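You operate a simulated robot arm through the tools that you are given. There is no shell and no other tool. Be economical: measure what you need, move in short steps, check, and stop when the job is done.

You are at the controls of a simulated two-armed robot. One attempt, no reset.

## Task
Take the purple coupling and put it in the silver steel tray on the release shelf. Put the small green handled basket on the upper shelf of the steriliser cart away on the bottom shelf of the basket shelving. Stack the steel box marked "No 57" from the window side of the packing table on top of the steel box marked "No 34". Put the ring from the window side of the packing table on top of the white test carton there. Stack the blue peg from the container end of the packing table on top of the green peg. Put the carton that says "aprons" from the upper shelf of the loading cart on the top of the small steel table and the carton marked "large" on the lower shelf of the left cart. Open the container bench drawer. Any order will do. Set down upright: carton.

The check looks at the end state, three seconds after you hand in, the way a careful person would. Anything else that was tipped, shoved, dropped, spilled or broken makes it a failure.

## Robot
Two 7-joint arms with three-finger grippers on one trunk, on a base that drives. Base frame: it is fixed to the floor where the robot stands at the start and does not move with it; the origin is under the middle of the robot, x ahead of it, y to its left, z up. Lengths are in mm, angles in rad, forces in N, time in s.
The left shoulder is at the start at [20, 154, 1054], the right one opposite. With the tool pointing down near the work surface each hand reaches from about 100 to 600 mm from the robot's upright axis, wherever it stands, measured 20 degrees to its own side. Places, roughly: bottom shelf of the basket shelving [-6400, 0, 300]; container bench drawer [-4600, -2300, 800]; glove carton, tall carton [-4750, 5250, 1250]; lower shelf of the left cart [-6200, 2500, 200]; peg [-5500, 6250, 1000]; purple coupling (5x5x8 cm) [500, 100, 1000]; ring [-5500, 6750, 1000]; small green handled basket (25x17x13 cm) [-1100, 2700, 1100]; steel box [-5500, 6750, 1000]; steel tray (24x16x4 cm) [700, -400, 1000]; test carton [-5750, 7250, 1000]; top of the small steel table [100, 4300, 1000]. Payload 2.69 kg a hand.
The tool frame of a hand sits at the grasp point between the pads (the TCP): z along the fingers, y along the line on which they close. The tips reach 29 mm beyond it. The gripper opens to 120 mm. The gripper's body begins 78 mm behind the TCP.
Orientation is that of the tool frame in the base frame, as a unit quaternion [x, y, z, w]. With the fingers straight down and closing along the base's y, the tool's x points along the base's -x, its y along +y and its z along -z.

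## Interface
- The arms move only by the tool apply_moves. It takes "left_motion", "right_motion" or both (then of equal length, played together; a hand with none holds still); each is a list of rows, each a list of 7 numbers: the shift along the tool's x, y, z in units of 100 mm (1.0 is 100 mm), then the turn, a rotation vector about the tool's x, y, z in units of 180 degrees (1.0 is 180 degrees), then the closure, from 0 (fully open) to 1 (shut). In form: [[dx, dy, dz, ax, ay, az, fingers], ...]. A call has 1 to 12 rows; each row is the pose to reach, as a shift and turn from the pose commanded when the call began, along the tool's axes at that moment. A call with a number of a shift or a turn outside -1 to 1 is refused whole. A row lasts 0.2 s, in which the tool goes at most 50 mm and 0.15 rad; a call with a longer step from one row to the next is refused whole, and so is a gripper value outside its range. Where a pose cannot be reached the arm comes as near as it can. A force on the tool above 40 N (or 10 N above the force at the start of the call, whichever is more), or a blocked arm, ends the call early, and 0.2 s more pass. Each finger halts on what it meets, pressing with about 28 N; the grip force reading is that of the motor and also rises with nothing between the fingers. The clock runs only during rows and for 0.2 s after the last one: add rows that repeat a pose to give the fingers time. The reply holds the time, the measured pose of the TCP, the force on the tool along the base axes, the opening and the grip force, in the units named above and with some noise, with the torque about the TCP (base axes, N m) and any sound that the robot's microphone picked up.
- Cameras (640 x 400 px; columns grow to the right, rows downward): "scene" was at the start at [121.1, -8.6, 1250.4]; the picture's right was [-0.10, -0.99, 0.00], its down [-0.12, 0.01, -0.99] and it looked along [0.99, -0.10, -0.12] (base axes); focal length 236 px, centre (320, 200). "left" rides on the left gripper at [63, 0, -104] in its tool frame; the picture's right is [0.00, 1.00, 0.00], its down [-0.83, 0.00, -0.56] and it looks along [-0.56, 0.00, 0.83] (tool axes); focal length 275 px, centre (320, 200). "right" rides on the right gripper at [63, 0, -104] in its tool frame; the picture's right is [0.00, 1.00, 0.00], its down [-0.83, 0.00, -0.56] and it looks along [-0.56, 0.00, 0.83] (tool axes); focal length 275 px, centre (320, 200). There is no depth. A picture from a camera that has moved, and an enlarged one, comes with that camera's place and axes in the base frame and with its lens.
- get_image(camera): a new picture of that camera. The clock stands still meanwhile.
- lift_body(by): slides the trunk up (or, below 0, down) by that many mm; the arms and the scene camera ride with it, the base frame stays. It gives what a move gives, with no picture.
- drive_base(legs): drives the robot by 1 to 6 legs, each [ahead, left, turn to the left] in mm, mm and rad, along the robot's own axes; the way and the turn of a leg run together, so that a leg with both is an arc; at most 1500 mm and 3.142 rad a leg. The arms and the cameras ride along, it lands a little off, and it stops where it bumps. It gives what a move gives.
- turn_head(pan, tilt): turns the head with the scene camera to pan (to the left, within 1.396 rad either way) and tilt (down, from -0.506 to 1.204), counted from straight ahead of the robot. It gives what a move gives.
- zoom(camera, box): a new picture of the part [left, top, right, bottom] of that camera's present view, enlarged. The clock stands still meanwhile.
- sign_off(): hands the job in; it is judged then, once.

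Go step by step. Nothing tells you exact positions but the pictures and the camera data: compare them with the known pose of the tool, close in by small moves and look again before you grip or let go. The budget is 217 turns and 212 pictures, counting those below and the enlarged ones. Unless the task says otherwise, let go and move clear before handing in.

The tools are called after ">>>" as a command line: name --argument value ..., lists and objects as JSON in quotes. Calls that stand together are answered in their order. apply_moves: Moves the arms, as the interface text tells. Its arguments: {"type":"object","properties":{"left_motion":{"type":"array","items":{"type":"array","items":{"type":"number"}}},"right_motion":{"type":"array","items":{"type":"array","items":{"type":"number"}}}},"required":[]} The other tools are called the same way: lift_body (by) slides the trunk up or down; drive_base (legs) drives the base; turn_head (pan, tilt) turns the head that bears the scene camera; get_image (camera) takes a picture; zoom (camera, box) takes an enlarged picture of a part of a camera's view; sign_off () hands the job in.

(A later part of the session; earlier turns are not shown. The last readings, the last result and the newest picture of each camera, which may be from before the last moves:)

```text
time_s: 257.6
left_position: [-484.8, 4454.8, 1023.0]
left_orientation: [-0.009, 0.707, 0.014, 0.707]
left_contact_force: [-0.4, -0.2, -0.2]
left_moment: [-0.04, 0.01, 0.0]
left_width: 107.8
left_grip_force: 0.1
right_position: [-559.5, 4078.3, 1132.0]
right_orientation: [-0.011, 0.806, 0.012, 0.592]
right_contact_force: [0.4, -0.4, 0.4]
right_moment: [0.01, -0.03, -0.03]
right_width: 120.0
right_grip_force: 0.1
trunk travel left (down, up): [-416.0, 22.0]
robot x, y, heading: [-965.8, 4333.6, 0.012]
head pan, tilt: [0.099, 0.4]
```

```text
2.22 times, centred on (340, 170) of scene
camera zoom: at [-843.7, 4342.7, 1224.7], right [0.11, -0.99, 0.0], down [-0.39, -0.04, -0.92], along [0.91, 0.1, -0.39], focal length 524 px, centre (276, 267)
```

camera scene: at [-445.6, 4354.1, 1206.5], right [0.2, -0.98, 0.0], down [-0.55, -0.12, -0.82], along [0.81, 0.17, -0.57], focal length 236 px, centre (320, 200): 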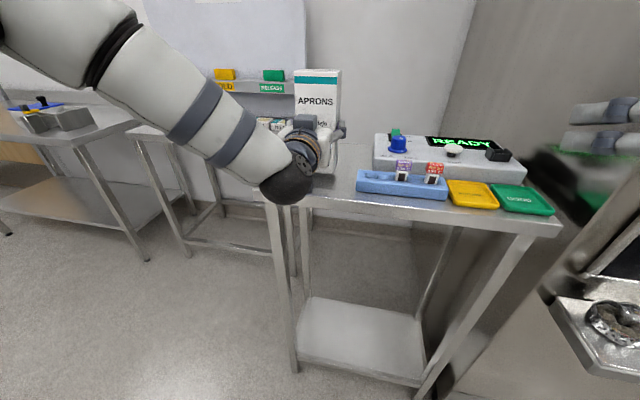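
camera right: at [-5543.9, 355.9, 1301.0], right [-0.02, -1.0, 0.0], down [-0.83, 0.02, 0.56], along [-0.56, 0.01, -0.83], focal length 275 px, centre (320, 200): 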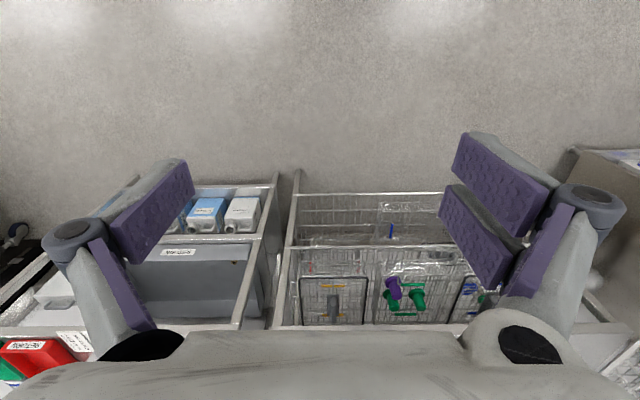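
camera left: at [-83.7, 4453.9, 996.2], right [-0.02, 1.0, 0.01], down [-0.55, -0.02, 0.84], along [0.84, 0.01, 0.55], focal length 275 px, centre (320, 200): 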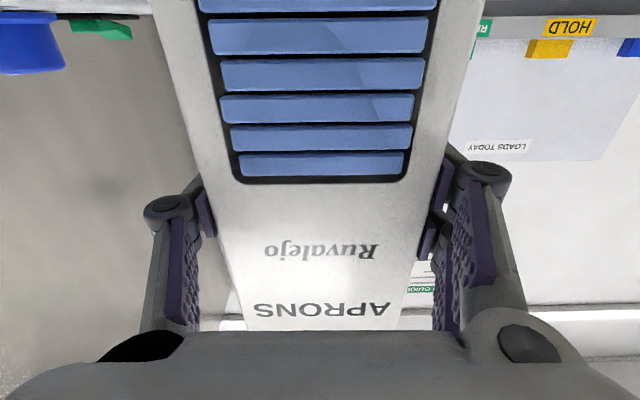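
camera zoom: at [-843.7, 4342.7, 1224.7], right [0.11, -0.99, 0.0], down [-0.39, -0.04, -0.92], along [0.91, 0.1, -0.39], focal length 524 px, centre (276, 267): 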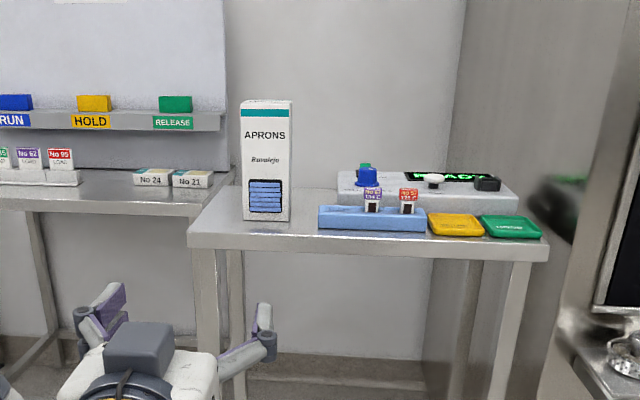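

APRONS stands upright on the small table. I drive back towards the loading cart, face +y, and look left to plan the approach to LARGE from the cart's west end.

>>> drive_base --legs '[[-1250, -130, 0], [-1250, -130, 0], [-1250, -130, 0], [0, 0, 1.56]]'

>>> turn_head --pan 1.0 --tilt 0.25

>>> get_image --camera "scene"

>>> turn_head --pan 0.4 --tilt 0.25

>>> get_image --camera "scene"

```text
time_s: 279.5
left_position: [-4818.6, 4290.0, 1022.5]
left_orientation: [-0.507, 0.492, 0.51, 0.49]
left_contact_force: [1.1, 0.1, -0.3]
left_moment: [-0.01, 0.02, -0.02]
left_width: 108.2
left_grip_force: 0.1
right_position: [-4441.9, 4218.8, 1131.1]
right_orientation: [0.579, -0.562, -0.426, -0.409]
right_contact_force: [0.3, -0.6, -0.5]
right_moment: [0.04, -0.02, -0.01]
right_width: 120.0
right_grip_force: 0.1
trunk travel left (down, up): [-416.0, 22.0]
robot x, y, heading: [-4692.0, 3811.6, 1.585]
head pan, tilt: [0.099, 0.4]
```

```text
time_s: 280.7
left_position: [-4818.4, 4290.5, 1023.1]
left_orientation: [-0.507, 0.492, 0.51, 0.49]
left_contact_force: [-0.8, -0.3, -0.5]
left_moment: [0.01, 0.01, 0.02]
left_width: 107.7
left_grip_force: 0.0
right_position: [-4441.8, 4219.0, 1130.4]
right_orientation: [0.579, -0.562, -0.427, -0.41]
right_contact_force: [0.6, 0.4, -0.1]
right_moment: [0.03, 0.01, 0.0]
right_width: 120.0
right_grip_force: 0.1
trunk travel left (down, up): [-416.0, 22.0]
robot x, y, heading: [-4692.9, 3813.1, 1.583]
head pan, tilt: [1.0, 0.25]
```

```text
103 pictures are left
camera scene: at [-4774.1, 3889.7, 1238.8], right [0.53, 0.85, 0.0], down [0.21, -0.13, -0.97], along [-0.82, 0.51, -0.25], focal length 236 px, centre (320, 200)
```

scene: 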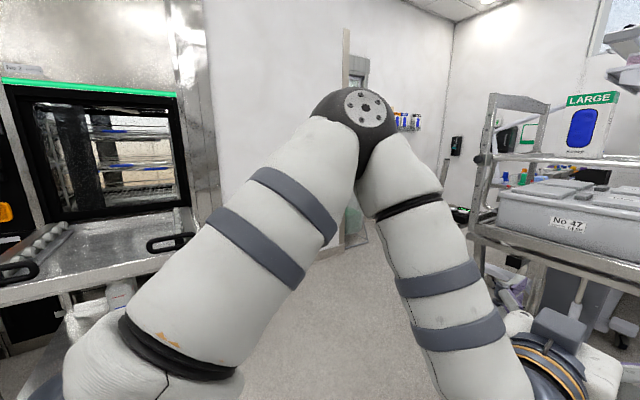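

```text
time_s: 281.7
left_position: [-4817.4, 4290.5, 1023.0]
left_orientation: [-0.507, 0.493, 0.51, 0.49]
left_contact_force: [0.1, -0.2, -0.1]
left_moment: [0.01, -0.01, -0.02]
left_width: 107.8
left_grip_force: 0.1
right_position: [-4442.4, 4218.4, 1129.7]
right_orientation: [0.579, -0.562, -0.426, -0.409]
right_contact_force: [-0.2, -0.1, -0.4]
right_moment: [0.01, 0.02, 0.0]
right_width: 120.1
right_grip_force: 0.1
trunk travel left (down, up): [-416.0, 22.0]
robot x, y, heading: [-4692.6, 3811.7, 1.588]
head pan, tilt: [0.4, 0.25]
```

```text
102 pictures are left
camera scene: at [-4732.6, 3925.9, 1238.8], right [0.91, 0.41, 0.0], down [0.1, -0.23, -0.97], along [-0.39, 0.89, -0.25], focal length 236 px, centre (320, 200)
```

scene: 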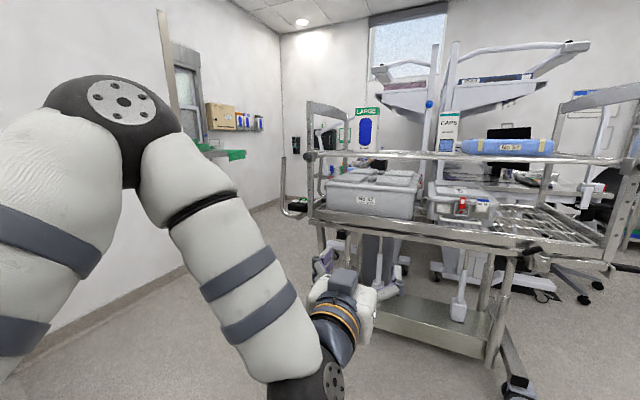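

The west end of the cart is reachable: a corridor of about 1.1 m lies between the cart's push handle (x ≈ -5470) and the wall. I drive round there and turn to face +x.

>>> drive_base --legs '[[345, 658, 0], [255, 400, 0], [100, 280, 0], [0, 0, -1.58]]'

>>> turn_head --pan 0.5 --tilt 0.2

>>> get_image --camera "scene"

```text
time_s: 296.7
left_position: [-5568.7, 4597.0, 1023.3]
left_orientation: [-0.006, 0.707, 0.01, 0.707]
left_contact_force: [-0.4, 0.3, 0.6]
left_moment: [-0.04, -0.03, -0.01]
left_width: 108.0
left_grip_force: 0.0
right_position: [-5643.6, 4221.5, 1131.3]
right_orientation: [-0.007, 0.807, 0.009, 0.591]
right_contact_force: [0.8, 0.7, 0.4]
right_moment: [0.0, -0.02, 0.01]
right_width: 120.1
right_grip_force: 0.0
trunk travel left (down, up): [-416.0, 22.0]
robot x, y, heading: [-6045.5, 4478.6, 0.005]
head pan, tilt: [0.4, 0.25]
```

```text
time_s: 297.4
left_position: [-5568.5, 4596.3, 1022.7]
left_orientation: [-0.007, 0.707, 0.011, 0.707]
left_contact_force: [-0.4, 0.4, -0.6]
left_moment: [0.0, -0.03, 0.01]
left_width: 108.1
left_grip_force: 0.0
right_position: [-5644.8, 4222.8, 1130.2]
right_orientation: [-0.007, 0.807, 0.008, 0.59]
right_contact_force: [-0.2, -0.1, -0.6]
right_moment: [-0.01, 0.03, 0.0]
right_width: 120.1
right_grip_force: 0.0
trunk travel left (down, up): [-416.0, 22.0]
robot x, y, heading: [-6049.3, 4477.5, 0.004]
head pan, tilt: [0.499, 0.201]
```

```text
101 pictures are left
camera scene: at [-5938.3, 4524.9, 1243.3], right [0.48, -0.88, 0.0], down [-0.17, -0.1, -0.98], along [0.86, 0.47, -0.2], focal length 236 px, centre (320, 200)
```

scene: 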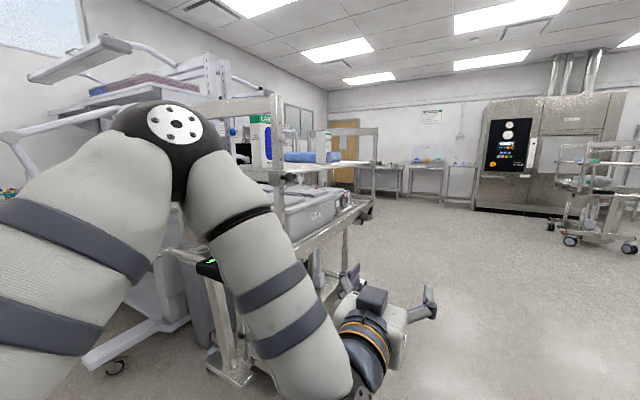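

I raise the left hand to about 1270, then strafe left to line up with LARGE through the end frame, and look.

>>> apply_moves --left_motion '[[-0.35, 0, 0, 0, 0, 0, 0.1], [-0.7, 0, 0, 0, 0, 0, 0.1], [-1.0, 0, 0, 0, 0, 0, 0.1]]'

>>> apply_moves --left_motion '[[-0.35, 0, 0, 0, 0, 0, 0.1], [-0.7, 0, 0, 0, 0, 0, 0.1], [-1.0, 0, 0, 0, 0, 0, 0.1]]'

>>> apply_moves --left_motion '[[-0.35, 0, 0, 0, 0, 0, 0.1], [-0.5, 0, 0, 0, 0, 0, 0.1], [-0.5, 0, 0, 0, 0, 0, 0.1]]'

>>> drive_base --legs '[[0, 600, 0]]'

>>> turn_head --pan 0.1 --tilt 0.15

>>> get_image --camera "scene"

>>> get_image --camera "left"

```text
time_s: 298.2
left_position: [-5569.3, 4594.9, 1122.8]
left_orientation: [-0.006, 0.707, 0.01, 0.707]
left_contact_force: [-0.2, 0.4, 0.9]
left_moment: [0.02, 0.02, -0.05]
left_width: 107.9
left_grip_force: 0.0
right_position: [-5643.9, 4221.7, 1130.5]
right_orientation: [-0.007, 0.806, 0.008, 0.591]
right_contact_force: [-0.1, -0.4, -0.1]
right_moment: [0.01, 0.0, -0.02]
right_width: 119.9
right_grip_force: 0.0
trunk travel left (down, up): [-416.0, 22.0]
robot x, y, heading: [-6051.5, 4479.2, 0.007]
head pan, tilt: [0.499, 0.201]
```

```text
time_s: 299.0
left_position: [-5569.9, 4596.0, 1222.5]
left_orientation: [-0.004, 0.707, 0.01, 0.707]
left_contact_force: [-0.1, 0.0, -0.6]
left_moment: [-0.03, 0.03, -0.02]
left_width: 108.1
left_grip_force: 0.1
right_position: [-5643.8, 4221.3, 1131.7]
right_orientation: [-0.007, 0.807, 0.009, 0.591]
right_contact_force: [0.0, -0.8, -0.6]
right_moment: [-0.03, -0.03, 0.01]
right_width: 119.9
right_grip_force: 0.1
trunk travel left (down, up): [-416.0, 22.0]
robot x, y, heading: [-6050.7, 4477.5, 0.004]
head pan, tilt: [0.499, 0.201]
```

```text
time_s: 299.8
left_position: [-5568.8, 4595.0, 1272.2]
left_orientation: [-0.005, 0.707, 0.011, 0.707]
left_contact_force: [-0.2, 0.7, 0.1]
left_moment: [-0.03, 0.01, 0.02]
left_width: 108.0
left_grip_force: 0.1
right_position: [-5644.6, 4222.2, 1130.0]
right_orientation: [-0.007, 0.806, 0.008, 0.591]
right_contact_force: [0.0, 0.1, 0.0]
right_moment: [0.01, 0.0, 0.02]
right_width: 120.2
right_grip_force: 0.1
trunk travel left (down, up): [-416.0, 22.0]
robot x, y, heading: [-6052.5, 4477.7, 0.01]
head pan, tilt: [0.499, 0.201]
```

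```text
time_s: 304.8
left_position: [-5572.4, 5190.6, 1273.3]
left_orientation: [-0.007, 0.707, 0.011, 0.707]
left_contact_force: [-0.7, 0.5, 0.0]
left_moment: [0.01, -0.03, 0.0]
left_width: 108.0
left_grip_force: 0.1
right_position: [-5646.2, 4816.1, 1131.2]
right_orientation: [-0.007, 0.806, 0.009, 0.591]
right_contact_force: [-0.3, 0.6, 0.2]
right_moment: [-0.02, 0.01, -0.03]
right_width: 120.2
right_grip_force: 0.1
trunk travel left (down, up): [-416.0, 22.0]
robot x, y, heading: [-6050.5, 5072.3, 0.006]
head pan, tilt: [0.499, 0.201]
```

```text
time_s: 305.7
left_position: [-5572.6, 5190.9, 1273.0]
left_orientation: [-0.005, 0.707, 0.01, 0.707]
left_contact_force: [0.1, -0.4, -0.5]
left_moment: [0.01, -0.01, -0.04]
left_width: 107.9
left_grip_force: 0.1
right_position: [-5647.2, 4816.4, 1130.1]
right_orientation: [-0.007, 0.807, 0.008, 0.591]
right_contact_force: [0.3, -0.4, -0.4]
right_moment: [0.01, 0.02, 0.01]
right_width: 119.9
right_grip_force: 0.0
trunk travel left (down, up): [-416.0, 22.0]
robot x, y, heading: [-6053.0, 5072.7, 0.004]
head pan, tilt: [0.099, 0.15]
```

```text
100 pictures are left
camera scene: at [-5930.8, 5084.3, 1248.0], right [0.11, -0.99, 0.0], down [-0.15, -0.02, -0.99], along [0.98, 0.1, -0.15], focal length 236 px, centre (320, 200)
```

scene: 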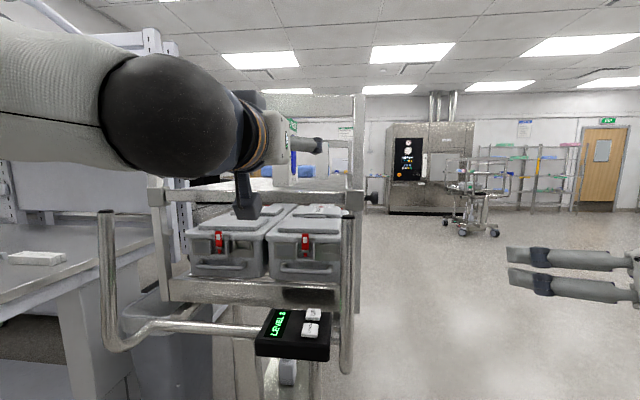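

```text
99 pictures are left
camera left: at [-5676.5, 5189.2, 1209.8], right [-0.02, 1.0, 0.01], down [-0.56, -0.02, 0.83], along [0.83, 0.01, 0.56], focal length 275 px, centre (320, 200)
```

left: 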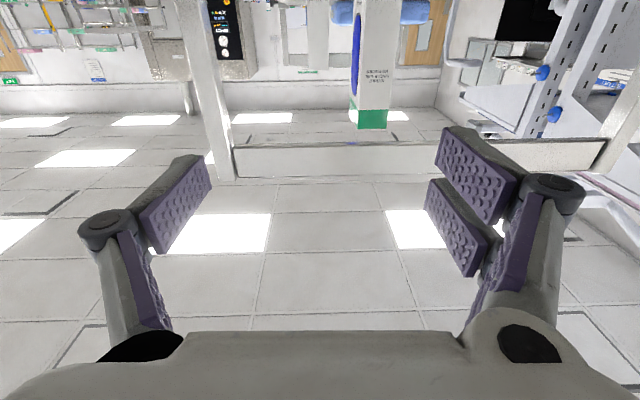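

LARGE's narrow west face shows through the end frame at y ≈ 5306, about 66 mm wide. I shift left 115 mm, then drive in 300 mm.

>>> drive_base --legs '[[0, 116, 0], [300, 0, -0.004]]'

>>> get_image --camera "left"

>>> get_image --camera "scene"

```text
time_s: 308.9
left_position: [-5277.1, 5308.1, 1272.8]
left_orientation: [-0.006, 0.707, 0.011, 0.707]
left_contact_force: [0.5, -0.3, -0.3]
left_moment: [-0.03, 0.0, 0.01]
left_width: 108.2
left_grip_force: 0.1
right_position: [-5352.6, 4934.7, 1131.0]
right_orientation: [-0.007, 0.806, 0.008, 0.591]
right_contact_force: [0.2, -0.3, 0.4]
right_moment: [-0.03, 0.0, -0.01]
right_width: 120.1
right_grip_force: 0.1
trunk travel left (down, up): [-416.0, 22.0]
robot x, y, heading: [-5757.1, 5192.4, 0.006]
head pan, tilt: [0.099, 0.15]
```

```text
98 pictures are left
camera left: at [-5381.2, 5307.3, 1209.7], right [-0.02, 1.0, 0.01], down [-0.56, -0.02, 0.83], along [0.83, 0.01, 0.56], focal length 275 px, centre (320, 200)
```

left: 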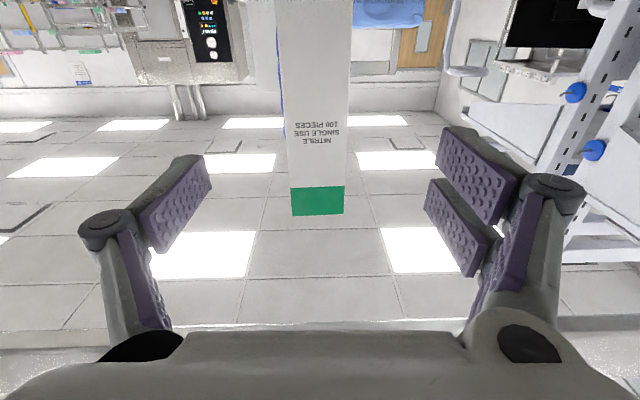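

```text
97 pictures are left
camera scene: at [-5635.5, 5202.4, 1248.0], right [0.1, -0.99, 0.0], down [-0.15, -0.02, -0.99], along [0.98, 0.1, -0.15], focal length 236 px, centre (320, 200)
```

scene: 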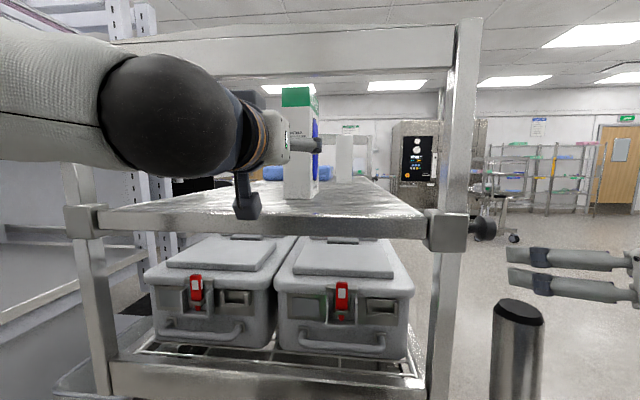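

The fingers are lined up with LARGE. I extend the hand forward 205 mm through the frame around the carton.

>>> apply_moves --left_motion '[[0, 0, 0.35, 0, 0, 0, 0.1], [0, 0, 0.7, 0, 0, 0, 0.1], [0, 0, 1.0, 0, 0, 0, 0.1]]'

>>> apply_moves --left_motion '[[0, 0, 0.35, 0, 0, 0, 0.1], [0, 0, 0.7, 0, 0, 0, 0.1], [0, 0, 1.0, 0, 0, 0, 0.1], [0, 0, 1.0, 0, 0, 0, 0.1]]'

>>> get_image --camera "left"

>>> get_image --camera "scene"

```text
time_s: 309.6
left_position: [-5175.7, 5312.1, 1272.3]
left_orientation: [-0.006, 0.707, 0.01, 0.707]
left_contact_force: [0.1, -0.7, 0.1]
left_moment: [0.02, -0.05, 0.0]
left_width: 108.1
left_grip_force: 0.0
right_position: [-5351.7, 4934.9, 1130.1]
right_orientation: [-0.008, 0.806, 0.01, 0.592]
right_contact_force: [0.6, 0.0, -0.4]
right_moment: [0.0, 0.01, 0.01]
right_width: 119.7
right_grip_force: 0.1
trunk travel left (down, up): [-416.0, 22.0]
robot x, y, heading: [-5756.2, 5191.3, 0.004]
head pan, tilt: [0.099, 0.15]
```

```text
time_s: 310.6
left_position: [-5077.3, 5312.4, 1272.3]
left_orientation: [-0.005, 0.706, 0.01, 0.708]
left_contact_force: [-0.5, 0.6, 0.1]
left_moment: [-0.01, 0.0, 0.01]
left_width: 108.0
left_grip_force: 0.1
right_position: [-5353.0, 4934.1, 1130.3]
right_orientation: [-0.009, 0.807, 0.01, 0.591]
right_contact_force: [0.3, 0.7, -0.3]
right_moment: [0.0, 0.0, 0.01]
right_width: 120.3
right_grip_force: 0.0
trunk travel left (down, up): [-416.0, 22.0]
robot x, y, heading: [-5753.4, 5187.6, 0.006]
head pan, tilt: [0.099, 0.15]
```

```text
96 pictures are left
camera left: at [-5182.1, 5312.1, 1209.1], right [-0.02, 1.0, 0.01], down [-0.56, -0.02, 0.83], along [0.83, 0.01, 0.56], focal length 275 px, centre (320, 200)
```

left: 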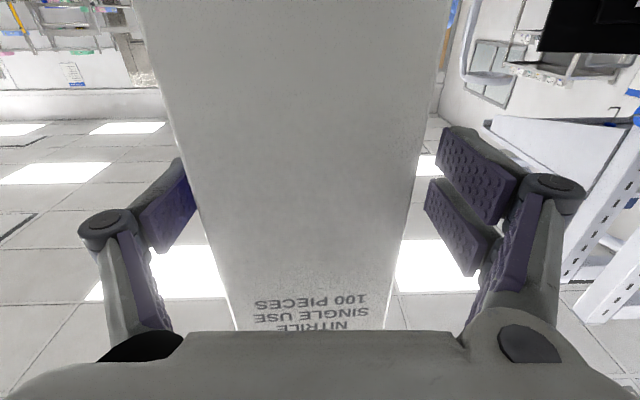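

```text
95 pictures are left
camera scene: at [-5636.5, 5202.5, 1248.1], right [0.1, -0.99, 0.0], down [-0.15, -0.02, -0.99], along [0.98, 0.1, -0.15], focal length 236 px, centre (320, 200)
```

scene: 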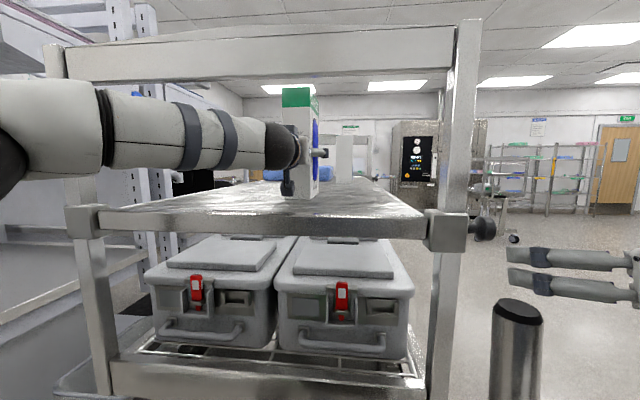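

LARGE is within the fingers, but at 250 mm tall it can't come out under the frame's crossbar. So I'll grip it, turn it about 40° towards the shelf's open front and set it down again, so I can take it from the front afterwards. First I close and lift slightly.

>>> apply_moves --left_motion '[[0, -0.05, 0, 0, 0, 0, 0.1], [0, -0.05, 0, 0, 0, 0, 0.5], [0, -0.05, 0, 0, 0, 0, 0.8], [0, -0.05, 0, 0, 0, 0, 0.8], [-0.06, -0.05, 0, 0, 0, 0, 0.8], [-0.12, -0.05, 0, 0, 0, 0, 0.8], [-0.12, -0.05, 0, 0, 0, 0, 0.8]]'

>>> zoom --camera "scene" --box '[220, 60, 420, 230]'

```text
time_s: 312.2
left_position: [-5076.9, 5308.3, 1282.9]
left_orientation: [-0.007, 0.707, 0.01, 0.707]
left_contact_force: [-0.4, 0.4, -4.6]
left_moment: [0.01, 0.13, 0.01]
left_width: 61.9
left_grip_force: 27.6
right_position: [-5350.8, 4934.7, 1130.4]
right_orientation: [-0.007, 0.807, 0.009, 0.591]
right_contact_force: [0.2, 0.2, -0.3]
right_moment: [0.01, -0.02, -0.03]
right_width: 120.0
right_grip_force: 0.1
trunk travel left (down, up): [-416.0, 22.0]
robot x, y, heading: [-5758.7, 5190.9, 0.004]
head pan, tilt: [0.099, 0.15]
```

```text
2.35 times, centred on (320, 145) of scene
camera zoom: at [-5635.4, 5202.5, 1247.9], right [0.1, -0.99, 0.0], down [-0.15, -0.02, -0.99], along [0.98, 0.1, -0.15], focal length 555 px, centre (320, 329)
```

zoom: 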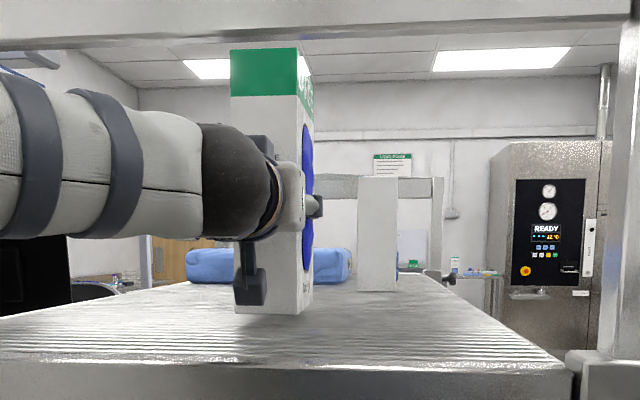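

It is lifted cleanly (62 mm, 4.6 N). Now I move it towards the front while turning it 40° clockwise, in two stages.

>>> apply_moves --left_motion '[[0, -0.25, 0, 0.03, 0, 0, 0.8], [0, -0.5, 0, 0.06, 0, 0, 0.8], [0, -0.75, 0, 0.09, 0, 0, 0.8], [0, -0.9, 0, 0.111, 0, 0, 0.8], [0, -0.9, 0, 0.111, 0, 0, 0.8]]'

>>> apply_moves --left_motion '[[0, -0.25, 0.09, 0.03, 0, 0, 0.8], [0, -0.5, 0.18, 0.06, 0, 0, 0.8], [0, -0.7, 0.25, 0.09, 0, 0, 0.8], [0, -0.77, 0.28, 0.111, 0, 0, 0.8], [0, -0.77, 0.28, 0.111, 0, 0, 0.8]]'

>>> get_image --camera "scene"

>>> get_image --camera "left"

```text
time_s: 313.4
left_position: [-5074.1, 5216.7, 1285.8]
left_orientation: [0.116, 0.698, -0.111, 0.698]
left_contact_force: [0.0, 0.0, -4.6]
left_moment: [0.06, 0.08, 0.04]
left_width: 61.9
left_grip_force: 27.9
right_position: [-5350.5, 4935.2, 1131.4]
right_orientation: [-0.008, 0.806, 0.009, 0.592]
right_contact_force: [0.3, 0.8, 0.0]
right_moment: [-0.01, -0.02, 0.03]
right_width: 120.1
right_grip_force: 0.1
trunk travel left (down, up): [-416.0, 22.0]
robot x, y, heading: [-5758.0, 5188.0, 0.006]
head pan, tilt: [0.099, 0.15]
```

```text
time_s: 314.6
left_position: [-5073.0, 5134.7, 1283.1]
left_orientation: [0.236, 0.668, -0.232, 0.666]
left_contact_force: [-0.2, 0.0, -5.5]
left_moment: [0.08, 0.08, 0.03]
left_width: 61.5
left_grip_force: 27.8
right_position: [-5351.9, 4935.2, 1130.6]
right_orientation: [-0.008, 0.806, 0.009, 0.591]
right_contact_force: [-0.1, 0.7, -0.5]
right_moment: [-0.02, 0.01, 0.01]
right_width: 120.0
right_grip_force: 0.1
trunk travel left (down, up): [-416.0, 22.0]
robot x, y, heading: [-5760.9, 5192.2, 0.004]
head pan, tilt: [0.099, 0.15]
```

```text
93 pictures are left
camera scene: at [-5635.7, 5202.5, 1248.0], right [0.1, -0.99, 0.0], down [-0.15, -0.02, -0.99], along [0.98, 0.1, -0.15], focal length 236 px, centre (320, 200)
```

scene: 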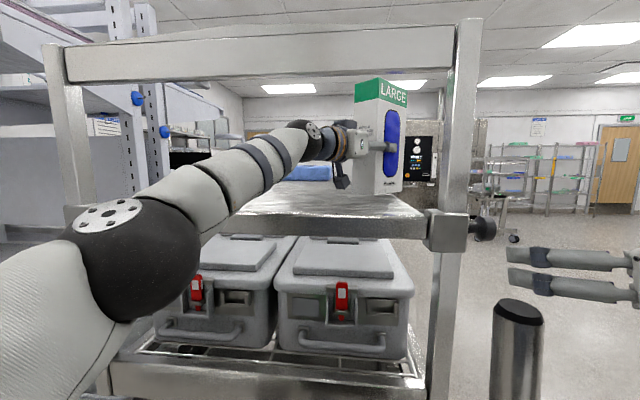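

```text
92 pictures are left
camera left: at [-5155.0, 5202.0, 1220.7], right [0.62, 0.78, 0.01], down [-0.44, 0.34, 0.83], along [0.65, -0.52, 0.55], focal length 275 px, centre (320, 200)
```

left: 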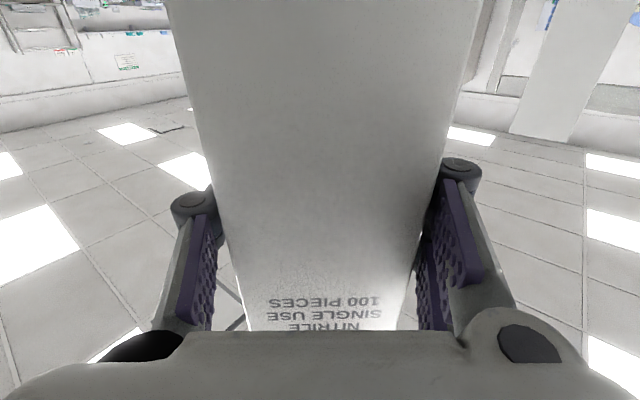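

LARGE is now turned about 40° near the front of the shelf. I lower it to contact.

>>> apply_moves --left_motion '[[0.08, 0, 0, 0, 0, 0, 0.8], [0.12, 0, 0, 0, 0, 0, 0.8], [0.12, 0, 0, 0, 0, 0, 0.8]]'

>>> zoom --camera "scene" --box '[300, 60, 480, 260]'

```text
time_s: 315.4
left_position: [-5074.2, 5136.5, 1272.4]
left_orientation: [0.237, 0.667, -0.232, 0.667]
left_contact_force: [-0.1, -0.1, -2.1]
left_moment: [-0.07, -0.02, 0.0]
left_width: 61.7
left_grip_force: 27.9
right_position: [-5353.3, 4933.3, 1130.5]
right_orientation: [-0.008, 0.806, 0.01, 0.591]
right_contact_force: [-0.1, 0.4, -0.2]
right_moment: [-0.03, 0.0, 0.0]
right_width: 120.1
right_grip_force: 0.1
trunk travel left (down, up): [-416.0, 22.0]
robot x, y, heading: [-5758.2, 5190.5, 0.012]
head pan, tilt: [0.099, 0.15]
```

```text
2.00 times, centred on (390, 160) of scene
camera zoom: at [-5635.8, 5202.4, 1248.1], right [0.1, -0.99, 0.0], down [-0.15, -0.02, -0.99], along [0.98, 0.1, -0.15], focal length 472 px, centre (180, 280)
```

zoom: 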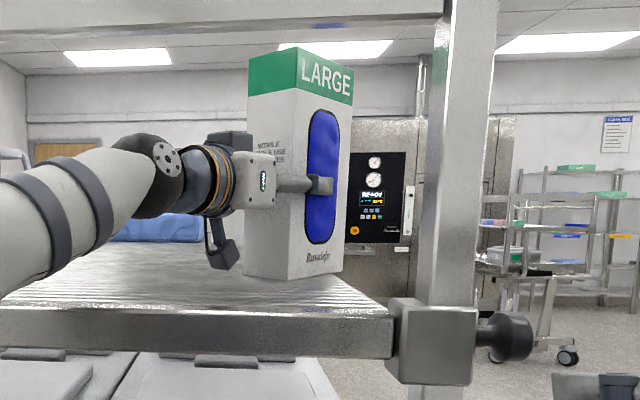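

It's resting on the shelf. I lower 2 mm more, open, and draw the hand straight back out.

>>> apply_moves --left_motion '[[0.02, 0, 0, 0, 0, 0, 0.8], [0.02, 0, 0, 0, 0, 0, 0.4], [0.02, 0, 0, 0, 0, 0, 0.25], [0.02, 0, 0, 0, 0, 0, 0.25], [0, 0, -0.3, 0, 0, 0, 0.25], [0, 0, -0.65, 0, 0, 0, 0.25], [0, 0, -1.0, 0, 0, 0, 0.25]]'

>>> get_image --camera "scene"

>>> get_image --camera "left"

```text
time_s: 317.1
left_position: [-5152.1, 5200.2, 1274.6]
left_orientation: [0.236, 0.667, -0.232, 0.667]
left_contact_force: [0.4, -0.6, 0.7]
left_moment: [0.01, 0.01, 0.03]
left_width: 89.9
left_grip_force: 0.1
right_position: [-5353.6, 4934.4, 1130.6]
right_orientation: [-0.007, 0.806, 0.008, 0.592]
right_contact_force: [0.9, 0.2, 0.2]
right_moment: [0.01, 0.02, 0.01]
right_width: 119.9
right_grip_force: 0.0
trunk travel left (down, up): [-416.0, 22.0]
robot x, y, heading: [-5756.6, 5193.9, 0.006]
head pan, tilt: [0.099, 0.15]
```

```text
90 pictures are left
camera scene: at [-5636.9, 5203.0, 1248.2], right [0.1, -0.99, 0.0], down [-0.15, -0.02, -0.99], along [0.98, 0.1, -0.15], focal length 236 px, centre (320, 200)
```

scene: 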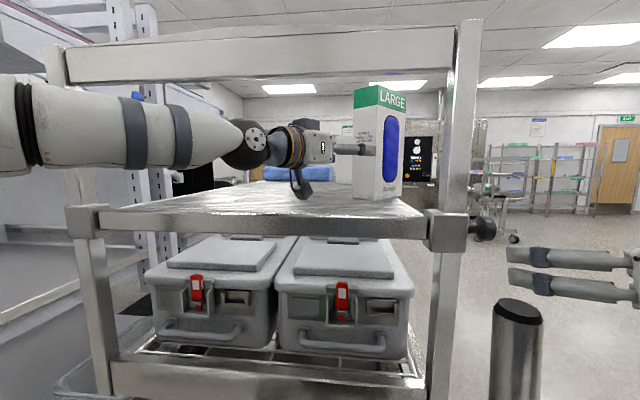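

```text
89 pictures are left
camera left: at [-5233.3, 5267.0, 1210.5], right [0.62, 0.78, 0.01], down [-0.44, 0.34, 0.83], along [0.65, -0.52, 0.55], focal length 275 px, centre (320, 200)
```

left: 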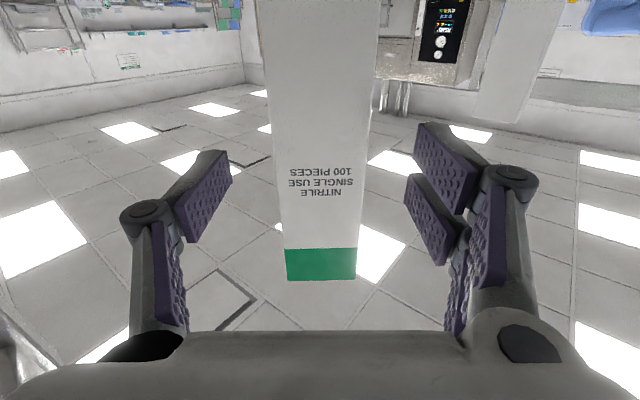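

LARGE stands upright, turned towards the front, at about [-5057, 5122]. I back out of the frame, turn the hand to point about 20° left, and drive round to the cart's front.

>>> drive_base --legs '[[-330, 0, 0]]'

>>> apply_moves --left_motion '[[0, 0.04, -0.12, -0.045, 0, 0, 0.2], [0, 0.08, -0.25, -0.09, 0, 0, 0.2], [0, 0.12, -0.38, -0.135, 0, 0, 0.2], [0, 0.17, -0.51, -0.18, 0, 0, 0.2], [0, 0.21, -0.64, -0.225, 0, 0, 0.2], [0, 0.26, -0.77, -0.27, 0, 0, 0.2], [0, 0.3, -0.9, -0.315, 0, 0, 0.2], [0, 0.3, -0.9, -0.333, 0, 0, 0.2]]'

>>> apply_moves --left_motion '[[0, 0.25, 0, 0, 0, 0, 0.2], [0, 0.46, 0, 0, 0, 0, 0.2]]'

>>> drive_base --legs '[[0, -700, 0], [350, -150, 0], [400, -200, 0], [800, -200, 0]]'

>>> turn_head --pan 1.2 --tilt 0.15

>>> get_image --camera "scene"

```text
time_s: 319.2
left_position: [-5478.7, 5198.1, 1272.3]
left_orientation: [0.236, 0.668, -0.231, 0.667]
left_contact_force: [-0.5, 0.7, -0.2]
left_moment: [-0.01, 0.04, 0.02]
left_width: 90.3
left_grip_force: 0.0
right_position: [-5678.6, 4933.6, 1130.7]
right_orientation: [-0.009, 0.806, 0.01, 0.591]
right_contact_force: [0.1, -0.6, 0.0]
right_moment: [0.01, 0.03, 0.01]
right_width: 119.8
right_grip_force: 0.1
trunk travel left (down, up): [-416.0, 22.0]
robot x, y, heading: [-6083.0, 5189.1, 0.008]
head pan, tilt: [0.099, 0.15]
```

```text
time_s: 321.0
left_position: [-5528.8, 5278.6, 1271.9]
left_orientation: [-0.13, 0.695, 0.133, 0.695]
left_contact_force: [0.2, 0.1, 0.2]
left_moment: [0.01, 0.0, 0.01]
left_width: 96.0
left_grip_force: 0.1
right_position: [-5677.9, 4933.4, 1130.1]
right_orientation: [-0.009, 0.807, 0.01, 0.591]
right_contact_force: [-0.7, 0.4, 0.2]
right_moment: [0.01, -0.01, -0.01]
right_width: 120.1
right_grip_force: 0.1
trunk travel left (down, up): [-416.0, 22.0]
robot x, y, heading: [-6083.1, 5188.6, 0.008]
head pan, tilt: [0.099, 0.15]
```

```text
time_s: 321.6
left_position: [-5546.7, 5320.9, 1271.8]
left_orientation: [-0.13, 0.694, 0.133, 0.695]
left_contact_force: [0.5, -0.7, -0.3]
left_moment: [0.0, 0.02, -0.04]
left_width: 96.1
left_grip_force: 0.0
right_position: [-5678.4, 4934.7, 1130.9]
right_orientation: [-0.009, 0.806, 0.01, 0.592]
right_contact_force: [-0.5, 0.8, 0.7]
right_moment: [0.01, 0.02, -0.04]
right_width: 120.1
right_grip_force: 0.0
trunk travel left (down, up): [-416.0, 22.0]
robot x, y, heading: [-6085.0, 5188.7, 0.004]
head pan, tilt: [0.099, 0.15]
```

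```text
time_s: 335.7
left_position: [-3990.4, 4094.9, 1271.1]
left_orientation: [-0.133, 0.693, 0.137, 0.695]
left_contact_force: [-0.3, 0.2, -0.2]
left_moment: [0.0, 0.0, 0.02]
left_width: 96.1
left_grip_force: 0.1
right_position: [-4119.2, 3707.5, 1129.7]
right_orientation: [-0.012, 0.806, 0.012, 0.591]
right_contact_force: [-0.5, 0.6, -0.3]
right_moment: [0.01, -0.01, 0.0]
right_width: 120.2
right_grip_force: 0.1
trunk travel left (down, up): [-416.0, 22.0]
robot x, y, heading: [-4529.6, 3954.5, 0.013]
head pan, tilt: [0.099, 0.15]
```

```text
time_s: 337.1
left_position: [-3990.2, 4096.0, 1272.2]
left_orientation: [-0.132, 0.693, 0.138, 0.695]
left_contact_force: [-0.3, -0.4, -0.3]
left_moment: [0.01, -0.03, -0.04]
left_width: 96.1
left_grip_force: 0.0
right_position: [-4119.1, 3707.2, 1130.2]
right_orientation: [-0.013, 0.806, 0.013, 0.592]
right_contact_force: [-1.0, -0.1, 0.1]
right_moment: [0.02, 0.03, 0.0]
right_width: 119.9
right_grip_force: 0.1
trunk travel left (down, up): [-416.0, 22.0]
robot x, y, heading: [-4528.0, 3958.5, 0.017]
head pan, tilt: [1.201, 0.15]
```

```text
88 pictures are left
camera scene: at [-4465.7, 4047.2, 1248.0], right [0.94, -0.35, 0.0], down [-0.05, -0.14, -0.99], along [0.34, 0.93, -0.15], focal length 236 px, centre (320, 200)
```

scene: 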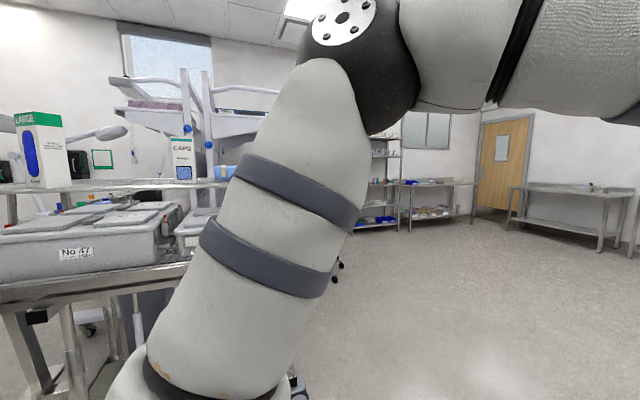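

LARGE is visible at the left. I turn to heading 120° and move up to a standoff in front of it.

>>> drive_base --legs '[[0, 0, 2.077], [470, -262, 0]]'

>>> turn_head --pan 0 --tilt 0.15

>>> get_image --camera "scene"

>>> get_image --camera "left"

```text
time_s: 345.1
left_position: [-4929.4, 4900.6, 1272.0]
left_orientation: [-0.666, 0.234, 0.67, 0.231]
left_contact_force: [0.2, 1.0, 0.2]
left_moment: [0.04, 0.03, -0.01]
left_width: 96.2
left_grip_force: 0.0
right_position: [-4528.8, 4979.5, 1130.6]
right_orientation: [0.702, -0.396, -0.517, -0.288]
right_contact_force: [0.0, -0.7, -0.1]
right_moment: [-0.03, 0.0, 0.01]
right_width: 120.0
right_grip_force: 0.1
trunk travel left (down, up): [-416.0, 22.0]
robot x, y, heading: [-4545.0, 4494.2, 2.106]
head pan, tilt: [1.201, 0.15]
```

```text
time_s: 346.6
left_position: [-4929.7, 4900.3, 1272.5]
left_orientation: [-0.666, 0.235, 0.669, 0.232]
left_contact_force: [0.6, -0.6, -0.5]
left_moment: [0.0, 0.02, -0.01]
left_width: 95.8
left_grip_force: 0.0
right_position: [-4529.7, 4980.5, 1130.7]
right_orientation: [0.703, -0.395, -0.517, -0.286]
right_contact_force: [0.8, -0.5, -0.5]
right_moment: [0.0, 0.0, 0.03]
right_width: 120.2
right_grip_force: 0.1
trunk travel left (down, up): [-416.0, 22.0]
robot x, y, heading: [-4544.8, 4500.1, 2.103]
head pan, tilt: [0.0, 0.15]
```

```text
87 pictures are left
camera scene: at [-4609.5, 4606.3, 1248.0], right [0.86, 0.51, 0.0], down [0.08, -0.13, -0.99], along [-0.5, 0.85, -0.15], focal length 236 px, centre (320, 200)
```

scene: 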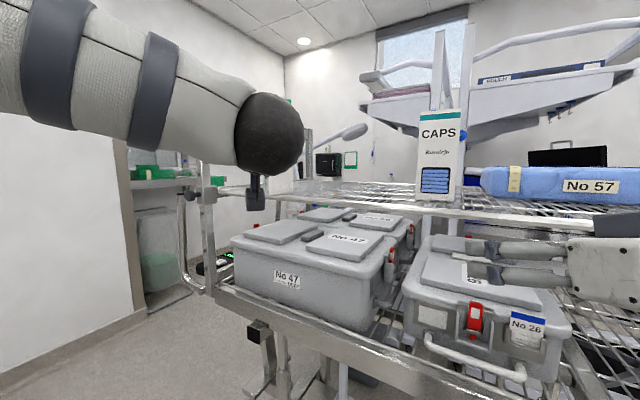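

```text
86 pictures are left
camera left: at [-4849.0, 4835.7, 1208.7], right [-0.62, -0.78, 0.01], down [0.44, -0.34, 0.83], along [-0.65, 0.52, 0.56], focal length 275 px, centre (320, 200)
```

left: 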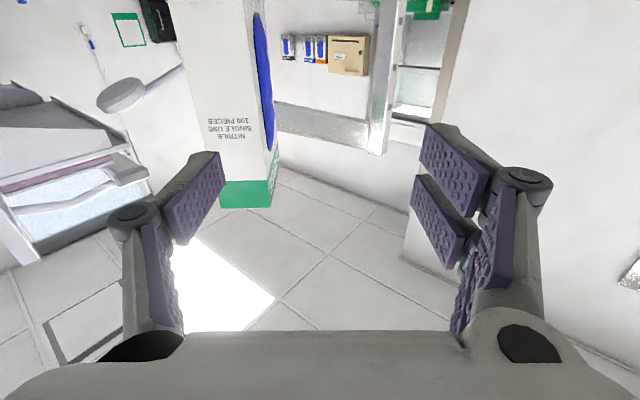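

The fingers need 91 mm to the right and 218 mm forward. The right hand is also close to the box below, so I back off a bit and fold it in and down before coming in again.

>>> drive_base --legs '[[-150, 0, 0]]'

>>> apply_moves --right_motion '[[0, 0, 0, 0, 0.045, 0, 0.5], [0, 0, -0.1, 0, 0.09, 0, 0.8], [0, 0, -0.3, 0, 0.135, 0, 1], [0, 0, -0.5, 0, 0.18, 0, 1], [0, 0, -0.7, 0, 0.225, 0, 1], [0, 0, -0.9, 0, 0.27, 0, 1], [0, 0, -1.0, 0, 0.315, 0, 1], [0, 0, -1.0, 0, 0.36, 0, 1]]'

>>> apply_moves --right_motion '[[0.4, 0, 0, 0, 0, 0, 1], [0.8, 0, 0, 0, 0, 0, 1], [1.0, 0, 0, 0, 0, 0, 1]]'

>>> get_image --camera "scene"

```text
time_s: 347.9
left_position: [-4853.6, 4771.5, 1272.5]
left_orientation: [-0.665, 0.235, 0.67, 0.232]
left_contact_force: [-0.7, -0.3, 0.5]
left_moment: [-0.01, -0.01, -0.01]
left_width: 95.7
left_grip_force: 0.1
right_position: [-4453.3, 4852.0, 1131.4]
right_orientation: [0.703, -0.395, -0.517, -0.286]
right_contact_force: [0.5, -0.3, -0.1]
right_moment: [-0.02, -0.02, -0.01]
right_width: 120.0
right_grip_force: 0.1
trunk travel left (down, up): [-416.0, 22.0]
robot x, y, heading: [-4470.6, 4371.0, 2.104]
head pan, tilt: [0.0, 0.15]
```

```text
time_s: 349.7
left_position: [-4856.1, 4772.0, 1272.0]
left_orientation: [-0.667, 0.233, 0.669, 0.231]
left_contact_force: [-0.1, -0.1, 0.4]
left_moment: [-0.01, 0.01, -0.04]
left_width: 96.2
left_grip_force: 0.2
right_position: [-4403.9, 4770.2, 1161.0]
right_orientation: [0.871, -0.488, -0.059, -0.03]
right_contact_force: [-0.4, -0.5, 0.3]
right_moment: [-0.03, 0.01, 0.02]
right_width: 0.0
right_grip_force: 27.7
trunk travel left (down, up): [-416.0, 22.0]
robot x, y, heading: [-4466.4, 4370.0, 2.106]
head pan, tilt: [0.0, 0.15]
```

```text
time_s: 350.5
left_position: [-4854.8, 4771.5, 1271.5]
left_orientation: [-0.665, 0.234, 0.67, 0.231]
left_contact_force: [0.6, -0.1, 0.4]
left_moment: [0.02, -0.02, 0.0]
left_width: 95.9
left_grip_force: 0.0
right_position: [-4363.3, 4685.7, 1139.1]
right_orientation: [0.87, -0.488, -0.06, -0.031]
right_contact_force: [0.8, 0.4, 0.2]
right_moment: [0.02, -0.04, -0.01]
right_width: 0.2
right_grip_force: 27.8
right hand out of reach, approached as far as the arm can: row 2, 3
trunk travel left (down, up): [-416.0, 22.0]
robot x, y, heading: [-4471.9, 4372.2, 2.102]
head pan, tilt: [0.0, 0.15]
```

```text
85 pictures are left
camera scene: at [-4533.8, 4478.0, 1248.1], right [0.86, 0.51, 0.0], down [0.08, -0.13, -0.99], along [-0.5, 0.85, -0.15], focal length 236 px, centre (320, 200)
```

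scene: 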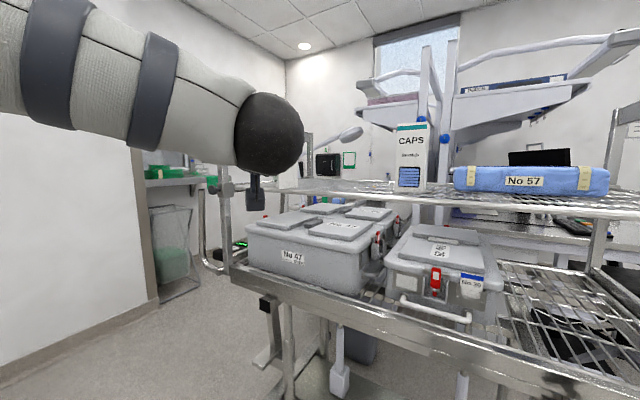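

The right hand is folded back now. I drive in so that the left hand lines up with LARGE's narrow face.

>>> drive_base --legs '[[0, -66, 0], [230, 0, 0]]'

>>> get_image --camera "left"

>>> get_image --camera "scene"

```text
time_s: 353.0
left_position: [-4915.7, 4999.3, 1271.9]
left_orientation: [-0.667, 0.233, 0.669, 0.231]
left_contact_force: [-1.2, 0.2, -0.3]
left_moment: [0.02, 0.01, 0.04]
left_width: 96.0
left_grip_force: 0.1
right_position: [-4423.3, 4914.2, 1138.0]
right_orientation: [0.871, -0.487, -0.059, -0.031]
right_contact_force: [-0.5, 0.4, -0.5]
right_moment: [0.0, -0.03, 0.02]
right_width: 0.2
right_grip_force: 28.6
trunk travel left (down, up): [-416.0, 22.0]
robot x, y, heading: [-4532.5, 4600.8, 2.104]
head pan, tilt: [0.0, 0.15]
```

```text
84 pictures are left
camera left: at [-4833.7, 4936.0, 1208.6], right [-0.62, -0.78, 0.01], down [0.44, -0.34, 0.83], along [-0.65, 0.52, 0.56], focal length 275 px, centre (320, 200)
```

left: 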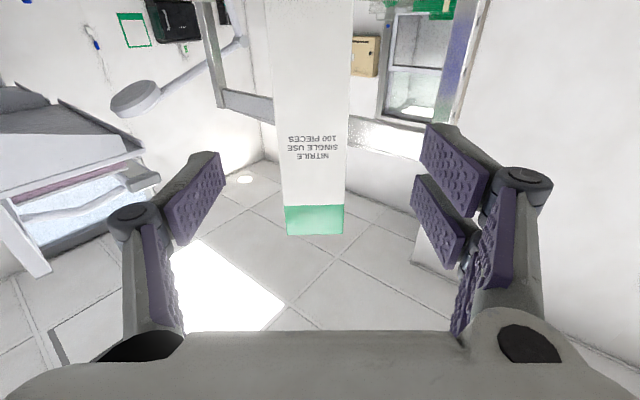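

```text
83 pictures are left
camera scene: at [-4593.5, 4707.5, 1248.0], right [0.86, 0.51, 0.0], down [0.08, -0.13, -0.99], along [-0.5, 0.85, -0.15], focal length 236 px, centre (320, 200)
```

scene: 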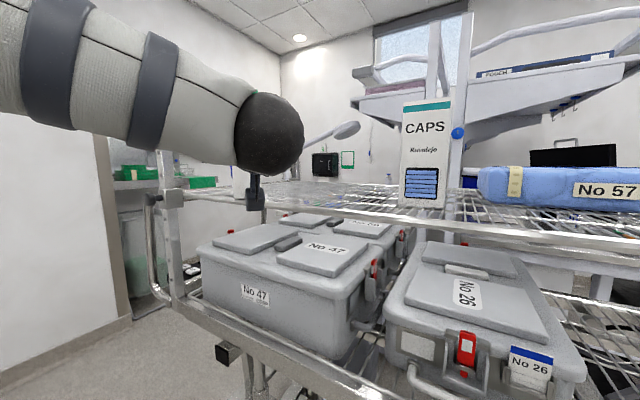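

LARGE's face is centred between the fingers. I extend along the hand's axis by 165 mm around it, then check.

>>> apply_moves --left_motion '[[0, -0.05, 0.35, 0, 0, 0, 0.1], [0, -0.05, 0.7, 0, 0, 0, 0.1], [0, -0.05, 1.0, 0, 0, 0, 0.1]]'

>>> apply_moves --left_motion '[[0, 0, 0.3, 0, 0, 0, 0.1], [0, 0, 0.65, 0, 0, 0, 0.1], [0, 0, 0.65, 0, 0, 0, 0.1]]'

>>> get_image --camera "left"

>>> get_image --camera "scene"

```text
time_s: 353.8
left_position: [-4989.0, 5066.4, 1271.0]
left_orientation: [-0.666, 0.234, 0.669, 0.231]
left_contact_force: [-0.2, -0.2, 0.5]
left_moment: [0.0, 0.01, 0.0]
left_width: 107.9
left_grip_force: 0.0
right_position: [-4423.8, 4915.6, 1138.3]
right_orientation: [0.871, -0.486, -0.06, -0.031]
right_contact_force: [0.1, -1.4, 0.4]
right_moment: [0.01, -0.02, -0.03]
right_width: 0.0
right_grip_force: 27.8
trunk travel left (down, up): [-416.0, 22.0]
robot x, y, heading: [-4530.9, 4601.4, 2.106]
head pan, tilt: [0.0, 0.15]
```

```text
time_s: 354.6
left_position: [-5037.3, 5105.1, 1273.3]
left_orientation: [-0.666, 0.234, 0.67, 0.231]
left_contact_force: [-0.1, 0.0, -0.2]
left_moment: [0.04, -0.01, 0.02]
left_width: 108.2
left_grip_force: 0.1
right_position: [-4423.3, 4914.0, 1139.3]
right_orientation: [0.871, -0.486, -0.062, -0.031]
right_contact_force: [-1.3, 0.0, 0.0]
right_moment: [0.02, -0.01, -0.02]
right_width: 0.0
right_grip_force: 27.9
trunk travel left (down, up): [-416.0, 22.0]
robot x, y, heading: [-4530.9, 4602.7, 2.106]
head pan, tilt: [0.0, 0.15]
```

```text
82 pictures are left
camera left: at [-4956.7, 5040.7, 1210.2], right [-0.62, -0.78, 0.01], down [0.44, -0.34, 0.83], along [-0.65, 0.52, 0.56], focal length 275 px, centre (320, 200)
```

left: 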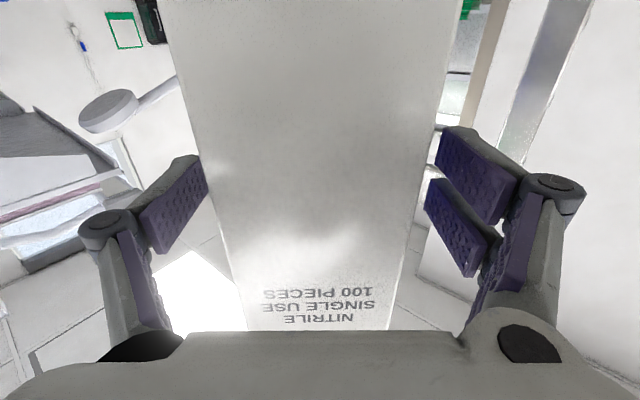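

```text
81 pictures are left
camera scene: at [-4592.9, 4706.5, 1248.2], right [0.86, 0.51, 0.0], down [0.08, -0.13, -0.99], along [-0.5, 0.85, -0.15], focal length 236 px, centre (320, 200)
```

scene: 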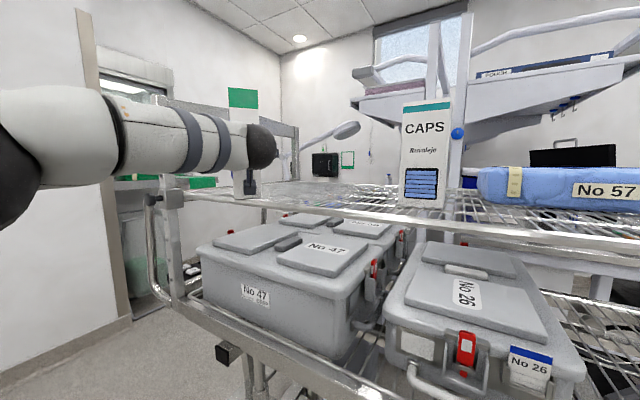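

LARGE is between the pads. I close, lift 45 mm, and draw back along the hand's axis.

>>> apply_moves --left_motion '[[0, 0, 0, 0, 0, 0, 0.5], [0, 0, 0, 0, 0, 0, 0.8], [0, 0, 0, 0, 0, 0, 0.8], [0, 0, 0, 0, 0, 0, 0.8], [-0.25, 0, 0, 0, 0, 0, 0.8], [-0.45, 0, 0, 0, 0, 0, 0.8], [-0.45, 0, 0, 0, 0, 0, 0.8]]'

>>> apply_moves --left_motion '[[0, 0, -0.35, 0, 0, 0, 0.8], [0, 0, -0.7, 0, 0, 0, 0.8], [0, 0, -1.0, 0, 0, 0, 0.8]]'

>>> drive_base --legs '[[-500, 0, 0]]'

>>> get_image --camera "scene"

```text
time_s: 356.2
left_position: [-5038.8, 5105.4, 1317.8]
left_orientation: [-0.667, 0.234, 0.669, 0.231]
left_contact_force: [0.0, 0.4, -4.5]
left_moment: [-0.05, -0.1, -0.03]
left_width: 62.0
left_grip_force: 28.1
right_position: [-4424.3, 4915.8, 1139.2]
right_orientation: [0.871, -0.487, -0.06, -0.03]
right_contact_force: [0.3, -0.7, -0.2]
right_moment: [0.01, 0.01, -0.03]
right_width: 0.0
right_grip_force: 28.1
trunk travel left (down, up): [-416.0, 22.0]
robot x, y, heading: [-4529.5, 4603.2, 2.107]
head pan, tilt: [0.0, 0.15]
```

```text
time_s: 357.0
left_position: [-4961.4, 5042.0, 1318.2]
left_orientation: [-0.666, 0.234, 0.67, 0.231]
left_contact_force: [0.3, -0.5, -5.2]
left_moment: [-0.08, -0.11, 0.01]
left_width: 61.8
left_grip_force: 28.1
right_position: [-4421.3, 4913.3, 1138.2]
right_orientation: [0.871, -0.486, -0.061, -0.031]
right_contact_force: [-1.0, -0.8, 0.8]
right_moment: [-0.01, 0.03, 0.0]
right_width: 0.0
right_grip_force: 27.7
trunk travel left (down, up): [-416.0, 22.0]
robot x, y, heading: [-4530.3, 4603.2, 2.105]
head pan, tilt: [0.0, 0.15]
```

```text
time_s: 359.9
left_position: [-4711.8, 4616.8, 1317.4]
left_orientation: [-0.668, 0.231, 0.669, 0.23]
left_contact_force: [0.6, -0.5, -5.5]
left_moment: [-0.09, -0.1, 0.02]
left_width: 62.1
left_grip_force: 28.6
right_position: [-4171.5, 4489.8, 1139.1]
right_orientation: [0.873, -0.483, -0.06, -0.03]
right_contact_force: [0.4, -1.0, -0.1]
right_moment: [-0.01, 0.01, 0.02]
right_width: 0.0
right_grip_force: 28.1
trunk travel left (down, up): [-416.0, 22.0]
robot x, y, heading: [-4275.9, 4174.3, 2.113]
head pan, tilt: [0.0, 0.15]
```

```text
80 pictures are left
camera scene: at [-4339.7, 4281.6, 1248.0], right [0.86, 0.52, 0.0], down [0.08, -0.13, -0.99], along [-0.51, 0.85, -0.15], focal length 236 px, centre (320, 200)
```

scene: 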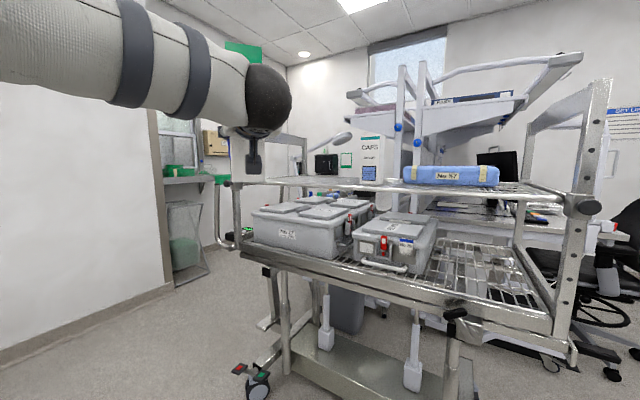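

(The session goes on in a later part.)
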